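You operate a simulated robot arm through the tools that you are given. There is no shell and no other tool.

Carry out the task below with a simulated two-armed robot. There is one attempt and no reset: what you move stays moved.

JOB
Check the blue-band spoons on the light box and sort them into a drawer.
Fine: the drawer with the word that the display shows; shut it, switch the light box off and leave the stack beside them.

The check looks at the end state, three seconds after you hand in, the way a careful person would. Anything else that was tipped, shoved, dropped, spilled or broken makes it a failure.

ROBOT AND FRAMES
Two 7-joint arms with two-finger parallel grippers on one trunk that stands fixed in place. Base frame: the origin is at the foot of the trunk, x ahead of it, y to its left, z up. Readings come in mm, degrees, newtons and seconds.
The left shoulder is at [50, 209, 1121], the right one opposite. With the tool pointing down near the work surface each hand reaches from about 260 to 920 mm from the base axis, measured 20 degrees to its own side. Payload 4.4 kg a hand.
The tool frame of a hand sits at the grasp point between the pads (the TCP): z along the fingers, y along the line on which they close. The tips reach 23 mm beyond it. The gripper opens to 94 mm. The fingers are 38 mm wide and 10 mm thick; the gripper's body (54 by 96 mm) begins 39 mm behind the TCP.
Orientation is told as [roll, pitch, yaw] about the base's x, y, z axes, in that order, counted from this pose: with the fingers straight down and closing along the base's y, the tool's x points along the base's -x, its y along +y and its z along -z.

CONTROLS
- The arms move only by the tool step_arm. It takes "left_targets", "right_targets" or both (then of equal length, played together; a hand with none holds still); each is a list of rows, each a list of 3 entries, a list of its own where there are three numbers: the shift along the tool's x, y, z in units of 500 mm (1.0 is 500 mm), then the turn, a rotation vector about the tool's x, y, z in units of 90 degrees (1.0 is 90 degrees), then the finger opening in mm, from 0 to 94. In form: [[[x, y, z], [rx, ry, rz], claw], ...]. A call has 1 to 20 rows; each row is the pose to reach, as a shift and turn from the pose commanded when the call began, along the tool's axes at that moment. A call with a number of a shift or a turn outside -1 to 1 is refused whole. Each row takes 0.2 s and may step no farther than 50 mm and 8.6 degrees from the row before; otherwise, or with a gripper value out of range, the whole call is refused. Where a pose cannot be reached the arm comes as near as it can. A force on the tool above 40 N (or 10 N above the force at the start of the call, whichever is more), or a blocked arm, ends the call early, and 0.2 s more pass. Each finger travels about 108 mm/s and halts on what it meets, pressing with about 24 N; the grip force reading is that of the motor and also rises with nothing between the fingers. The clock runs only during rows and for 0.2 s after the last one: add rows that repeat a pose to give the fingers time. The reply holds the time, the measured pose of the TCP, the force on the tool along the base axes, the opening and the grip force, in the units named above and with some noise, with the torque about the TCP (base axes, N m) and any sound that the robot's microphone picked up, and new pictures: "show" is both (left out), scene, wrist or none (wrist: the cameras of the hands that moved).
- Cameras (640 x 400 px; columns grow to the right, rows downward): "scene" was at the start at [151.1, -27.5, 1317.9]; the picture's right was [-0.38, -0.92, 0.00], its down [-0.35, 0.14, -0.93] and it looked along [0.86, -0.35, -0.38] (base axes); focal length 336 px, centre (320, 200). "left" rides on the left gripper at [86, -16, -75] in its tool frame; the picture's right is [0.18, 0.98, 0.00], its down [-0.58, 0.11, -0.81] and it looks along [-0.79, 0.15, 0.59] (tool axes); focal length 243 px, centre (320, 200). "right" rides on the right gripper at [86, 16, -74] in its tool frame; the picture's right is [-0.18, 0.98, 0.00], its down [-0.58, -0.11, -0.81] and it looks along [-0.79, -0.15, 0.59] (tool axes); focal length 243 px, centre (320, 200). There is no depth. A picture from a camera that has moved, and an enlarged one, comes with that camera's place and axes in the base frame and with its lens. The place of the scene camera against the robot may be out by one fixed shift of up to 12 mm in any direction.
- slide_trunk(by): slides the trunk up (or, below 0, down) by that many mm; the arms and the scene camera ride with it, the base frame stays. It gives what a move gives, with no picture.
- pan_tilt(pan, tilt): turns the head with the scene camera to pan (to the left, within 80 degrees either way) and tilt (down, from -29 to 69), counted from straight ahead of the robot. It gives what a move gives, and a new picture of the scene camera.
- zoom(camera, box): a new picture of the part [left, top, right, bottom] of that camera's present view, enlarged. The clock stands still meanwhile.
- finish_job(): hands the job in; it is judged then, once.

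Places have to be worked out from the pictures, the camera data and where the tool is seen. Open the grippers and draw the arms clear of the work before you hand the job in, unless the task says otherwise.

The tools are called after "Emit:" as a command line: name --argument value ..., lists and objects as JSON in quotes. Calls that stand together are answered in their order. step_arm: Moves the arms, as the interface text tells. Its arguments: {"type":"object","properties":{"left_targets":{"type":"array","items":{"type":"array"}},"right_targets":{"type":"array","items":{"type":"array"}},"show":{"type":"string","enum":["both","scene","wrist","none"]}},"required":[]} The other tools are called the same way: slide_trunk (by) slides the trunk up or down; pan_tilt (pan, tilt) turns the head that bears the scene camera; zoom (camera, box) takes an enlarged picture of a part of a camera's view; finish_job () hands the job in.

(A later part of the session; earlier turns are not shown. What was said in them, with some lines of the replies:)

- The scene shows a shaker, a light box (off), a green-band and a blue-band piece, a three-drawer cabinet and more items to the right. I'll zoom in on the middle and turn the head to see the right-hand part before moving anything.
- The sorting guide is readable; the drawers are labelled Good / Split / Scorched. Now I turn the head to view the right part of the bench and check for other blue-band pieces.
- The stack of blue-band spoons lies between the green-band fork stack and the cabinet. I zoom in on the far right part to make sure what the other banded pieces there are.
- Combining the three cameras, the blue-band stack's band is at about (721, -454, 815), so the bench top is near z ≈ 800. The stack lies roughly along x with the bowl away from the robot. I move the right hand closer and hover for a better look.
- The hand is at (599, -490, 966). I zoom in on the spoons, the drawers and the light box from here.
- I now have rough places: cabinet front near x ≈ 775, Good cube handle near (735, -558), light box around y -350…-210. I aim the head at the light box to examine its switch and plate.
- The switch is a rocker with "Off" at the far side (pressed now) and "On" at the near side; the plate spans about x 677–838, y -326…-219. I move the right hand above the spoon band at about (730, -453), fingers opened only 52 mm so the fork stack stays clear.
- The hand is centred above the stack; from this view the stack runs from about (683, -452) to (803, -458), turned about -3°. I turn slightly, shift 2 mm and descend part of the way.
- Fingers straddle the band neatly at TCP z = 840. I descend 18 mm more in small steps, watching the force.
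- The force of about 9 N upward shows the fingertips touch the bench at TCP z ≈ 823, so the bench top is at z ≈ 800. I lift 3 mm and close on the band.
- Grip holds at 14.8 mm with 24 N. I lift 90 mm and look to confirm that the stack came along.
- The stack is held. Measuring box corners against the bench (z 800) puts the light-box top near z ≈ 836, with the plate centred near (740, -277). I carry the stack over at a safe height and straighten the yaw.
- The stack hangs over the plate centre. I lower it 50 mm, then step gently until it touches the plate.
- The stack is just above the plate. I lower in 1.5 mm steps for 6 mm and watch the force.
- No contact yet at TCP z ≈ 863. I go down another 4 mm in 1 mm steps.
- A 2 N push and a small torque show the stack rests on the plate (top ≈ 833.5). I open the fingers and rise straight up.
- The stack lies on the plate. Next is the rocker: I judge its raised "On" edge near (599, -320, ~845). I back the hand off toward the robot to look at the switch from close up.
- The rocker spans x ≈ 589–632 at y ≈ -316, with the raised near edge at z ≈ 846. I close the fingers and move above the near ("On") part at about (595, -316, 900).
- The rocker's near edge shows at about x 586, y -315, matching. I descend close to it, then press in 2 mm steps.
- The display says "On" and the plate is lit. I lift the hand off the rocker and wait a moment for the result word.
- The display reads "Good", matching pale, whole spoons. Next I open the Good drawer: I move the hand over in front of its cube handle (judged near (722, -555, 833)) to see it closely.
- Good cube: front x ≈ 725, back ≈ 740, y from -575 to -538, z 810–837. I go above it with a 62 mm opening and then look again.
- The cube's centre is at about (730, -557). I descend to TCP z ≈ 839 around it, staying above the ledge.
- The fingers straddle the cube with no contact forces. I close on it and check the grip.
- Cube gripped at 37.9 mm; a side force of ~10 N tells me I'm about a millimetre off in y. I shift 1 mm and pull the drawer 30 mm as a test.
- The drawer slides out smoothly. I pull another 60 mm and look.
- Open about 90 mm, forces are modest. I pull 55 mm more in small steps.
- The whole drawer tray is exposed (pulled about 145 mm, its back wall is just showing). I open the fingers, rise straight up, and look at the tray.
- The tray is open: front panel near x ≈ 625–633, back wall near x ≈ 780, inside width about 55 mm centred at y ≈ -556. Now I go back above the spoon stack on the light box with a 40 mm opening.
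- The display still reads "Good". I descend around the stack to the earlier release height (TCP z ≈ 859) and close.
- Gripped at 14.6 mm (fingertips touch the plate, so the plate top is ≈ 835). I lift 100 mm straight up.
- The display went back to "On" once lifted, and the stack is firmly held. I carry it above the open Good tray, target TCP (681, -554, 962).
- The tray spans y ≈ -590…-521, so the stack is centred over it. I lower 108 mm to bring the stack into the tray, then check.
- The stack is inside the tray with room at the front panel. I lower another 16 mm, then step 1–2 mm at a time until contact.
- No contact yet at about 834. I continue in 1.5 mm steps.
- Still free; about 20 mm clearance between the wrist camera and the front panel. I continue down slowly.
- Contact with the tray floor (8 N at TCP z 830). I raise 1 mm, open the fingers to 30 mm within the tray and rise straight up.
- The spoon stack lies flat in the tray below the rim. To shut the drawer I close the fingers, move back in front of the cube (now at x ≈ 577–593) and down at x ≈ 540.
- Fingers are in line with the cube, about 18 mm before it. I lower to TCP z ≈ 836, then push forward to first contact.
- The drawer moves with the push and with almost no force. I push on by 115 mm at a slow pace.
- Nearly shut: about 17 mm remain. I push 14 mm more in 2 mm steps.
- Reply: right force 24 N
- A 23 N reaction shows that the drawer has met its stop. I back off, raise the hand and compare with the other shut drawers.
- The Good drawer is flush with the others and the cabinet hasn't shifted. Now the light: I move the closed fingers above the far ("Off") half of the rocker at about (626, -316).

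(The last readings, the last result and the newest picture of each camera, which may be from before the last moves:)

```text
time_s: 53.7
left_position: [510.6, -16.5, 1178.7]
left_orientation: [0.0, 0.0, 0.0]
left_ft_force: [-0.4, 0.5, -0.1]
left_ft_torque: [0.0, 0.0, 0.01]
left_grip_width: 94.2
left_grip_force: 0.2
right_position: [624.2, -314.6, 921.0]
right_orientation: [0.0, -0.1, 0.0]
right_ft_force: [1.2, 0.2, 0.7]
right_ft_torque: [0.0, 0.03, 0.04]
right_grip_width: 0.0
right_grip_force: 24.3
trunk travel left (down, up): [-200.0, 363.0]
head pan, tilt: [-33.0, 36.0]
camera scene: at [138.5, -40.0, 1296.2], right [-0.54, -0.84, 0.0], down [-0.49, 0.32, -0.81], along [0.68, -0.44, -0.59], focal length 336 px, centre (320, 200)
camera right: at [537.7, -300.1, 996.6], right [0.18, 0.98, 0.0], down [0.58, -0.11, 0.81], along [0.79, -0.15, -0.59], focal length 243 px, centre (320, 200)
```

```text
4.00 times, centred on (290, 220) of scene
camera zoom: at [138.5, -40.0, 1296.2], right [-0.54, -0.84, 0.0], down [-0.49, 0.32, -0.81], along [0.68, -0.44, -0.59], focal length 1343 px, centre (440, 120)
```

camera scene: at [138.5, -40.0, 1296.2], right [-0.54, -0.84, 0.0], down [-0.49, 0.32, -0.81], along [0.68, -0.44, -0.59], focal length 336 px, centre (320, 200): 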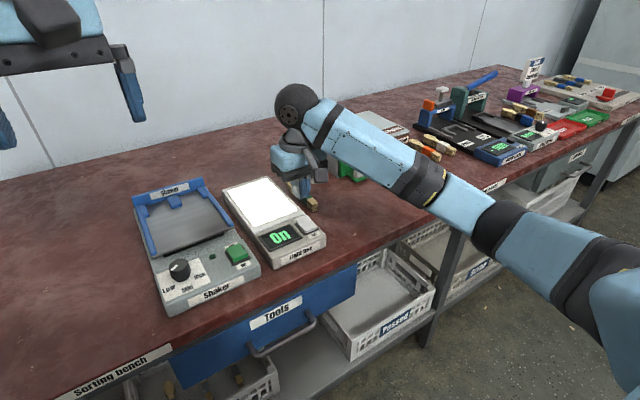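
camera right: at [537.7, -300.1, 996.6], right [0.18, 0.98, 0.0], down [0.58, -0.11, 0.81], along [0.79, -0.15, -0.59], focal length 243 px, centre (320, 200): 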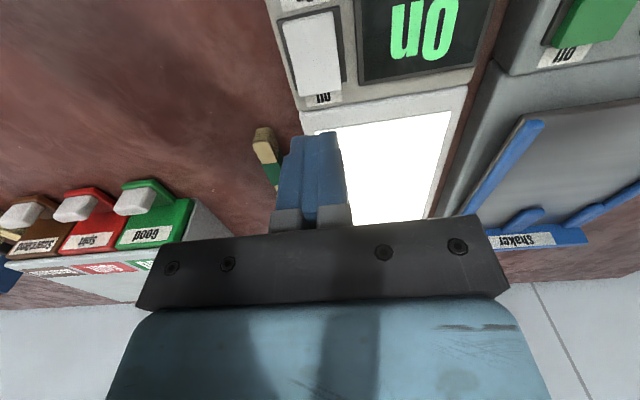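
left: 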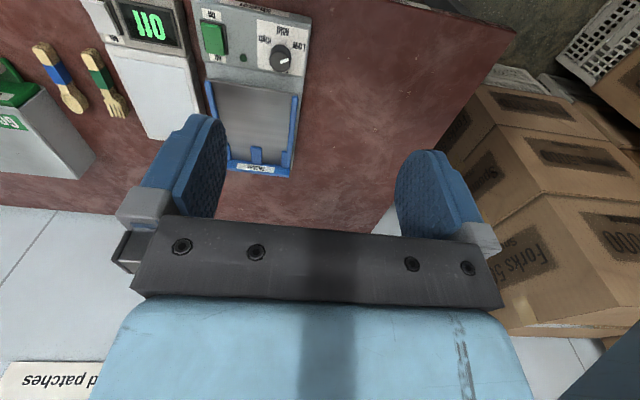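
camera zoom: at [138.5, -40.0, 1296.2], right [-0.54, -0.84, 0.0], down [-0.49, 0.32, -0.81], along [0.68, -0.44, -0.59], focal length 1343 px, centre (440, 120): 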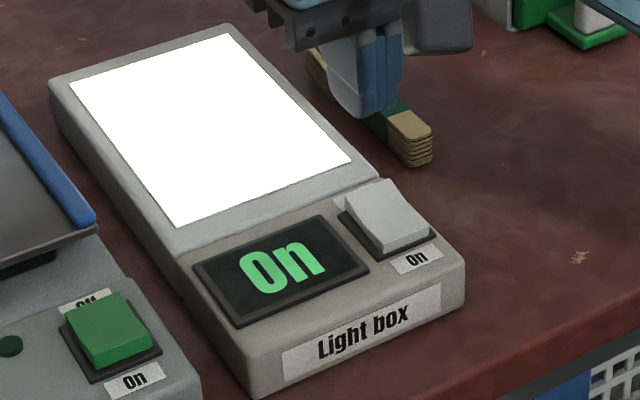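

The rocker's far edge is now the raised one, at about (623, -316, 846). I lower at x ≈ 619 and press gently in small steps.

Emit:
step_arm --right_targets '[[[0.01, -0.002, 0.04], [0, 0, 0], 0], [[0.01, -0.002, 0.08], [0, 0, 0], 0], [[0.01, -0.002, 0.096], [0, 0, 0], 0], [[0.01, -0.002, 0.101], [0, 0, 0], 0], [[0.01, -0.002, 0.106], [0, 0, 0], 0], [[0.01, -0.002, 0.106], [0, 0, 0], 0]]' --show "scene"

Emit:
zoom --camera "scene" --box '[230, 170, 350, 270]'

```text
time_s: 55.1
left_position: [509.5, -16.8, 1178.9]
left_orientation: [0.0, -0.1, 0.0]
left_ft_force: [-0.8, 0.1, -0.2]
left_ft_torque: [0.0, 0.01, -0.02]
left_grip_width: 94.1
left_grip_force: 0.1
right_position: [621.2, -317.7, 870.5]
right_orientation: [0.0, -0.1, 0.0]
right_ft_force: [3.6, -1.0, 8.5]
right_ft_torque: [-0.03, 0.08, -0.05]
right_grip_width: 0.2
right_grip_force: 23.9
trunk travel left (down, up): [-200.0, 363.0]
head pan, tilt: [-33.0, 36.0]
camera scene: at [138.1, -39.5, 1296.3], right [-0.54, -0.84, 0.0], down [-0.49, 0.32, -0.81], along [0.68, -0.44, -0.59], focal length 336 px, centre (320, 200)
```

scene: 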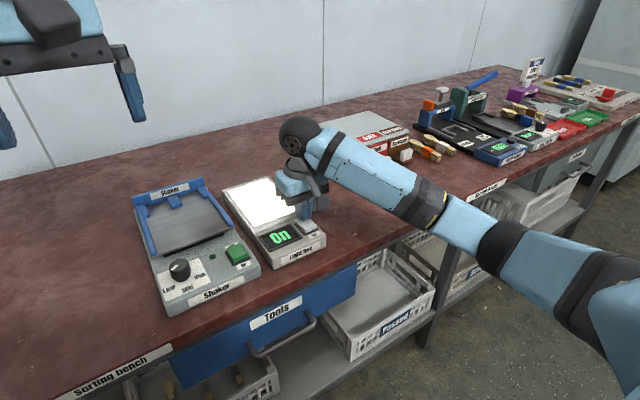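

```text
4.00 times, centred on (290, 220) of scene
camera zoom: at [138.1, -39.5, 1296.3], right [-0.54, -0.84, 0.0], down [-0.49, 0.32, -0.81], along [0.68, -0.44, -0.59], focal length 1343 px, centre (440, 120)
```

zoom: 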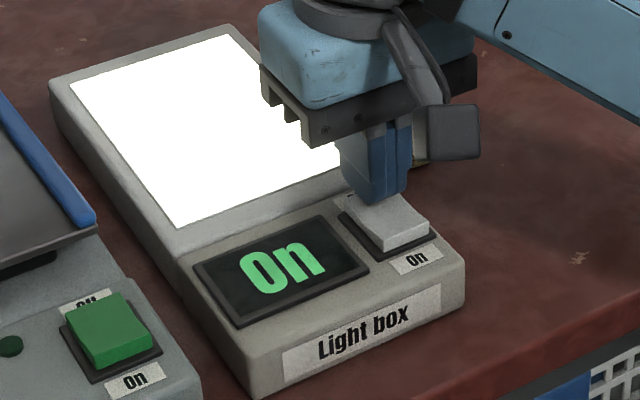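

Contact at 8.5 N, but the display still says On. I press 3 mm further in 1 mm steps.

Emit:
step_arm --right_targets '[[[0, 0, 0.002], [0, 0, 0], 0], [[0, 0, 0.004], [0, 0, 0], 0], [[0, 0, 0.006], [0, 0, 0], 0], [[0, 0, 0.006], [0, 0, 0], 0]]' --show "scene"

Emit:
zoom --camera "scene" --box '[230, 170, 350, 270]'

```text
time_s: 56.1
left_position: [508.4, -17.2, 1181.0]
left_orientation: [-0.2, 0.0, 0.0]
left_ft_force: [0.5, -0.1, 0.1]
left_ft_torque: [0.01, -0.02, -0.01]
left_grip_width: 94.1
left_grip_force: 0.1
right_position: [620.0, -316.4, 869.0]
right_orientation: [-0.1, -0.3, 0.0]
right_ft_force: [16.2, -6.1, 35.8]
right_ft_torque: [-0.11, 0.14, 0.36]
right_grip_width: 0.0
right_grip_force: 23.7
trunk travel left (down, up): [-200.0, 363.0]
head pan, tilt: [-33.0, 36.0]
camera scene: at [136.5, -38.5, 1296.8], right [-0.54, -0.84, 0.0], down [-0.49, 0.32, -0.81], along [0.68, -0.44, -0.59], focal length 336 px, centre (320, 200)
```

scene: 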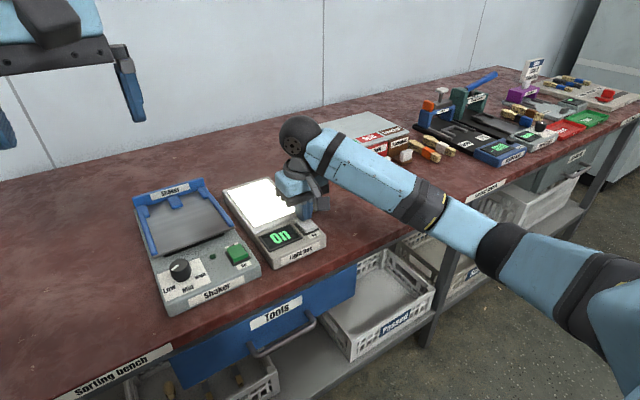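

```text
4.00 times, centred on (290, 220) of scene
camera zoom: at [136.5, -38.5, 1296.8], right [-0.54, -0.84, 0.0], down [-0.49, 0.32, -0.81], along [0.68, -0.44, -0.59], focal length 1343 px, centre (440, 120)
```

zoom: 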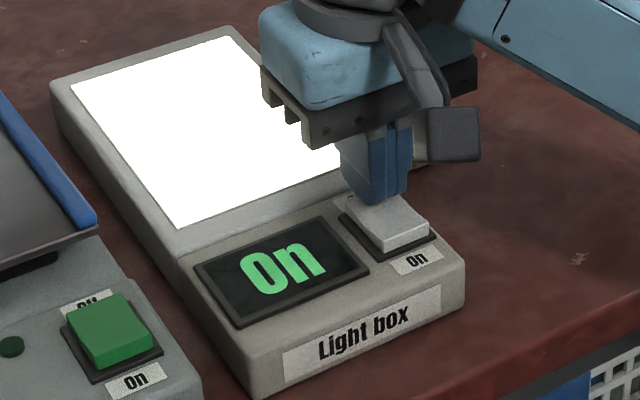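

There's 36 N of reaction with no flip, so this spot is wrong; I stop pressing. I rise and pull back to inspect the rocker's present shape.

Emit:
step_arm --right_targets '[[[0, 0, -0.02], [0, 0, 0], 0], [[0, 0, -0.08], [0, 0, 0], 0], [[0.06, -0.01, -0.14], [0, 0, 0], 0], [[0.14, -0.02, -0.16], [0, 0, 0], 0], [[0.2, -0.03, -0.16], [0, 0, 0], 0], [[0.2, -0.03, -0.16], [0, 0, 0], 90], [[0.2, -0.03, -0.16], [0, 0, 0], 90], [[0.2, -0.03, -0.16], [0, 0, 0], 90]]' --show "both"

Emit:
zoom --camera "right" --box '[300, 80, 420, 200]'

Emit:
zoom --camera "scene" --box '[270, 200, 340, 260]'

```text
time_s: 57.9
left_position: [510.1, -16.9, 1179.2]
left_orientation: [0.1, 0.0, 0.0]
left_ft_force: [-0.2, 0.2, -0.7]
left_ft_torque: [0.0, -0.02, 0.01]
left_grip_width: 94.2
left_grip_force: 0.1
right_position: [520.5, -332.6, 945.0]
right_orientation: [0.0, 0.0, 0.0]
right_ft_force: [0.6, -0.3, -1.1]
right_ft_torque: [-0.01, 0.01, -0.03]
right_grip_width: 89.8
right_grip_force: 0.1
trunk travel left (down, up): [-200.0, 363.0]
head pan, tilt: [-33.0, 36.0]
camera scene: at [138.8, -39.8, 1296.1], right [-0.54, -0.84, 0.0], down [-0.49, 0.32, -0.81], along [0.68, -0.44, -0.59], focal length 336 px, centre (320, 200)
camera right: at [433.3, -317.0, 1020.1], right [0.18, 0.98, 0.0], down [0.58, -0.11, 0.81], along [0.79, -0.15, -0.59], focal length 243 px, centre (320, 200)
```

scene: 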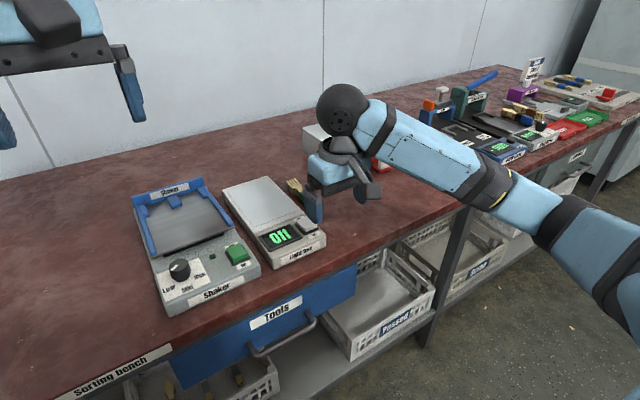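
right: 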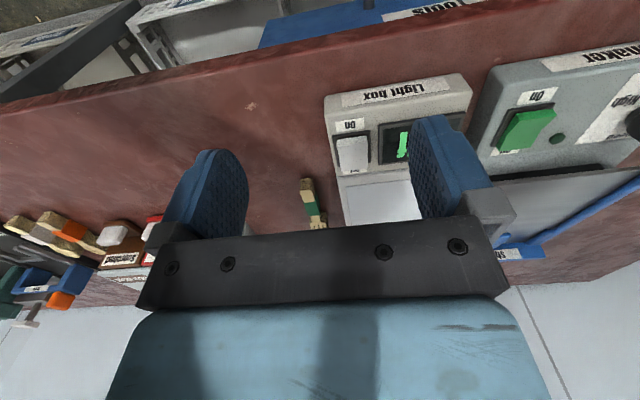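

```text
3.33 times, centred on (360, 140) of right
camera zoom: at [433.3, -317.0, 1020.1], right [0.18, 0.98, 0.0], down [0.58, -0.11, 0.81], along [0.79, -0.15, -0.59], focal length 809 px, centre (187, 400)
```

zoom: 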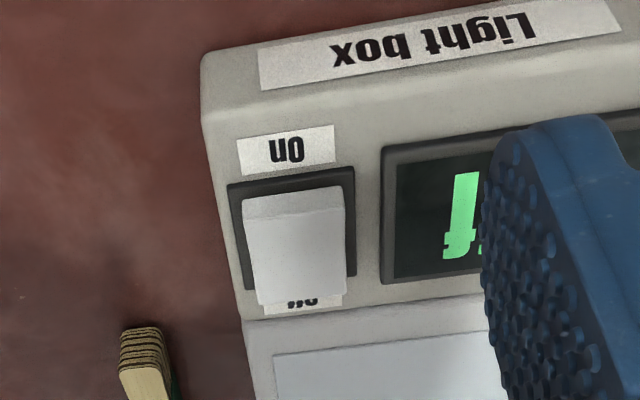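

```text
6.67 times, centred on (305, 230) of scene
camera zoom: at [138.8, -39.8, 1296.1], right [-0.54, -0.84, 0.0], down [-0.49, 0.32, -0.81], along [0.68, -0.44, -0.59], focal length 2239 px, centre (420, 0)
```

zoom: 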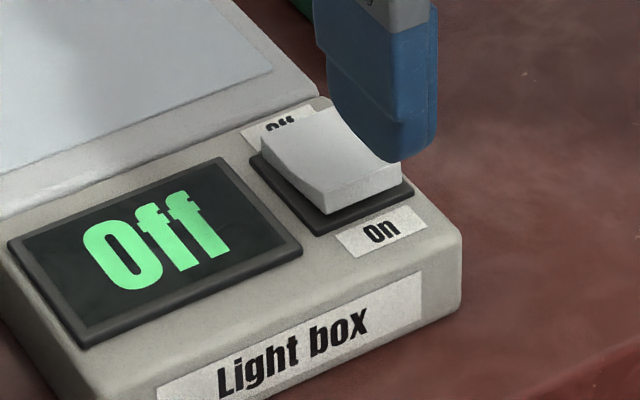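

The display now reads "Off", the plate is dark and the rocker sits as it did at the start. I draw the right arm up and back to its starting place with the gripper open, then look over the whole bench.

Emit:
step_arm --right_targets '[[[0.0, 0, -0.09], [0, 0, 0], 92], [[0.02, -0.04, -0.16], [0, 0, 0], 92], [[0.05, -0.11, -0.22], [0, 0, 0], 92], [[0.08, -0.18, -0.27], [0, 0, 0], 92], [[0.1, -0.26, -0.31], [0, 0, 0], 92], [[0.12, -0.34, -0.34], [0, 0, 0], 92], [[0.144, -0.42, -0.344], [0, 0, 0], 92], [[0.144, -0.436, -0.344], [0, 0, 0], 92], [[0.144, -0.436, -0.344], [0, 0, 0], 92]]' --show "both"

Emit:
zoom --camera "scene" --box '[210, 150, 350, 270]'

Emit:
zoom --camera "scene" --box '[290, 90, 470, 210]'

Emit:
zoom --camera "right" --box '[230, 20, 640, 260]'

```text
time_s: 59.9
left_position: [511.1, -17.0, 1179.3]
left_orientation: [-0.1, 0.0, 0.0]
left_ft_force: [0.2, -0.1, -0.7]
left_ft_torque: [0.01, 0.01, -0.01]
left_grip_width: 94.0
left_grip_force: 0.1
right_position: [448.0, -551.0, 1117.0]
right_orientation: [0.0, -0.1, 0.0]
right_ft_force: [0.2, -0.1, -0.1]
right_ft_torque: [0.02, -0.01, 0.03]
right_grip_width: 92.1
right_grip_force: 0.0
trunk travel left (down, up): [-200.0, 363.0]
head pan, tilt: [-33.0, 36.0]
camera scene: at [138.5, -40.1, 1296.1], right [-0.54, -0.84, 0.0], down [-0.49, 0.32, -0.81], along [0.68, -0.44, -0.59], focal length 336 px, centre (320, 200)
camera right: at [361.6, -536.2, 1192.2], right [0.18, 0.98, 0.0], down [0.58, -0.11, 0.81], along [0.79, -0.15, -0.59], focal length 243 px, centre (320, 200)
```

scene: 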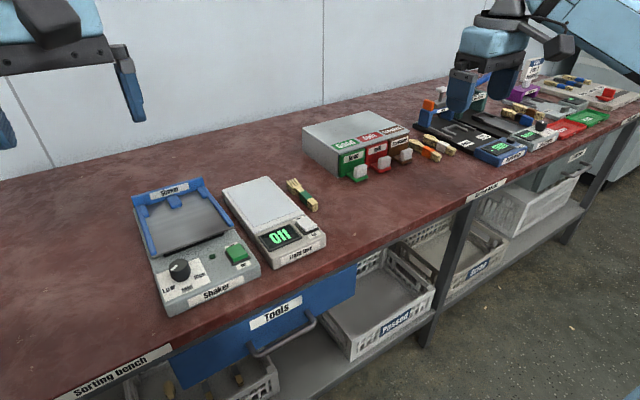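
right: 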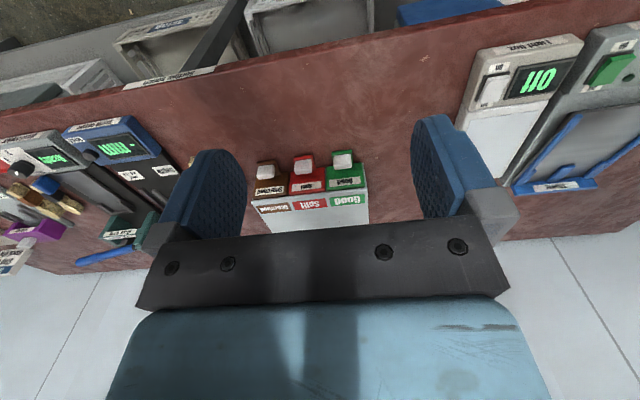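

```text
3.33 times, centred on (280, 210) of scene
camera zoom: at [138.5, -40.1, 1296.1], right [-0.54, -0.84, 0.0], down [-0.49, 0.32, -0.81], along [0.68, -0.44, -0.59], focal length 1119 px, centre (453, 167)
```

zoom: 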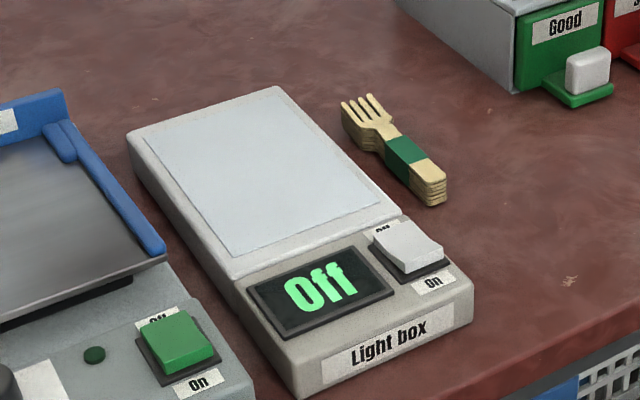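

```text
3.33 times, centred on (380, 150) of scene
camera zoom: at [138.5, -40.1, 1296.1], right [-0.54, -0.84, 0.0], down [-0.49, 0.32, -0.81], along [0.68, -0.44, -0.59], focal length 1119 px, centre (120, 367)
```

zoom: 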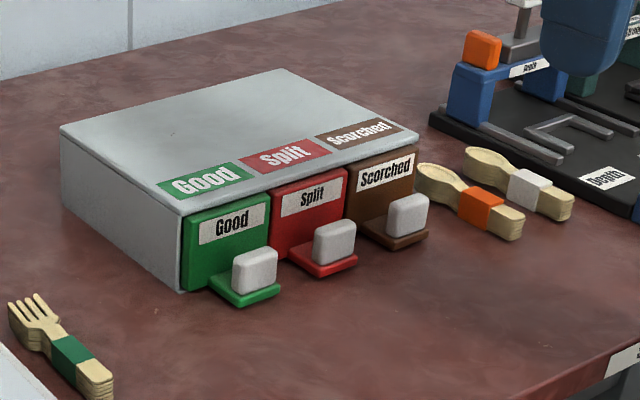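

```text
1.56 times, centred on (435, 140) of right
camera zoom: at [361.6, -536.2, 1192.2], right [0.18, 0.98, 0.0], down [0.58, -0.11, 0.81], along [0.79, -0.15, -0.59], focal length 379 px, centre (140, 294)
```

zoom: 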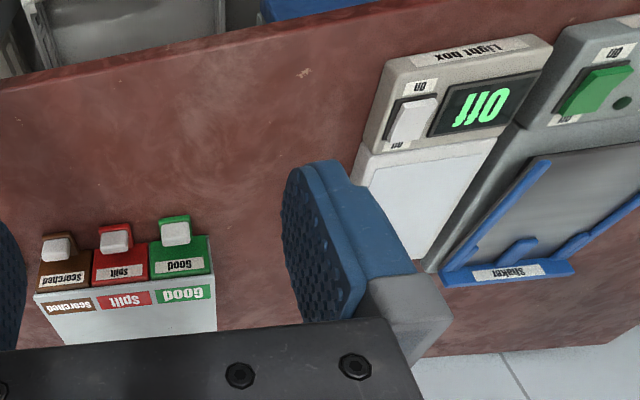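

Everything is in its end state: the Good drawer is shut with the spoons inside, the light box reads "Off", the fork stack is where it was, and both grippers are open and clear. I hand the job in.

Emit:
finish_job

```text
The job is handed in.
```

The job is handed in. The blue-band spoons read "Good" on the light box and are now in the Good drawer, which is shut.

- **Light box:** it is switched off and its display reads "Off". My first press on the Off side read 36 N while the display still said "On". When I lifted and looked again, it had changed to "Off". The light box did not appear to shift.
- **Stack beside them:** I took this to mean the green-band fork stack next to the spoons, so I left it alone. It is in the same place in the last pictures.
- **Drawer and bench:** the Good drawer sits flush with the other two. The cabinet and the rest of the bench look the same as before.
- **Arms:** both grippers are open, and both arms are at their starting positions, clear of the work.
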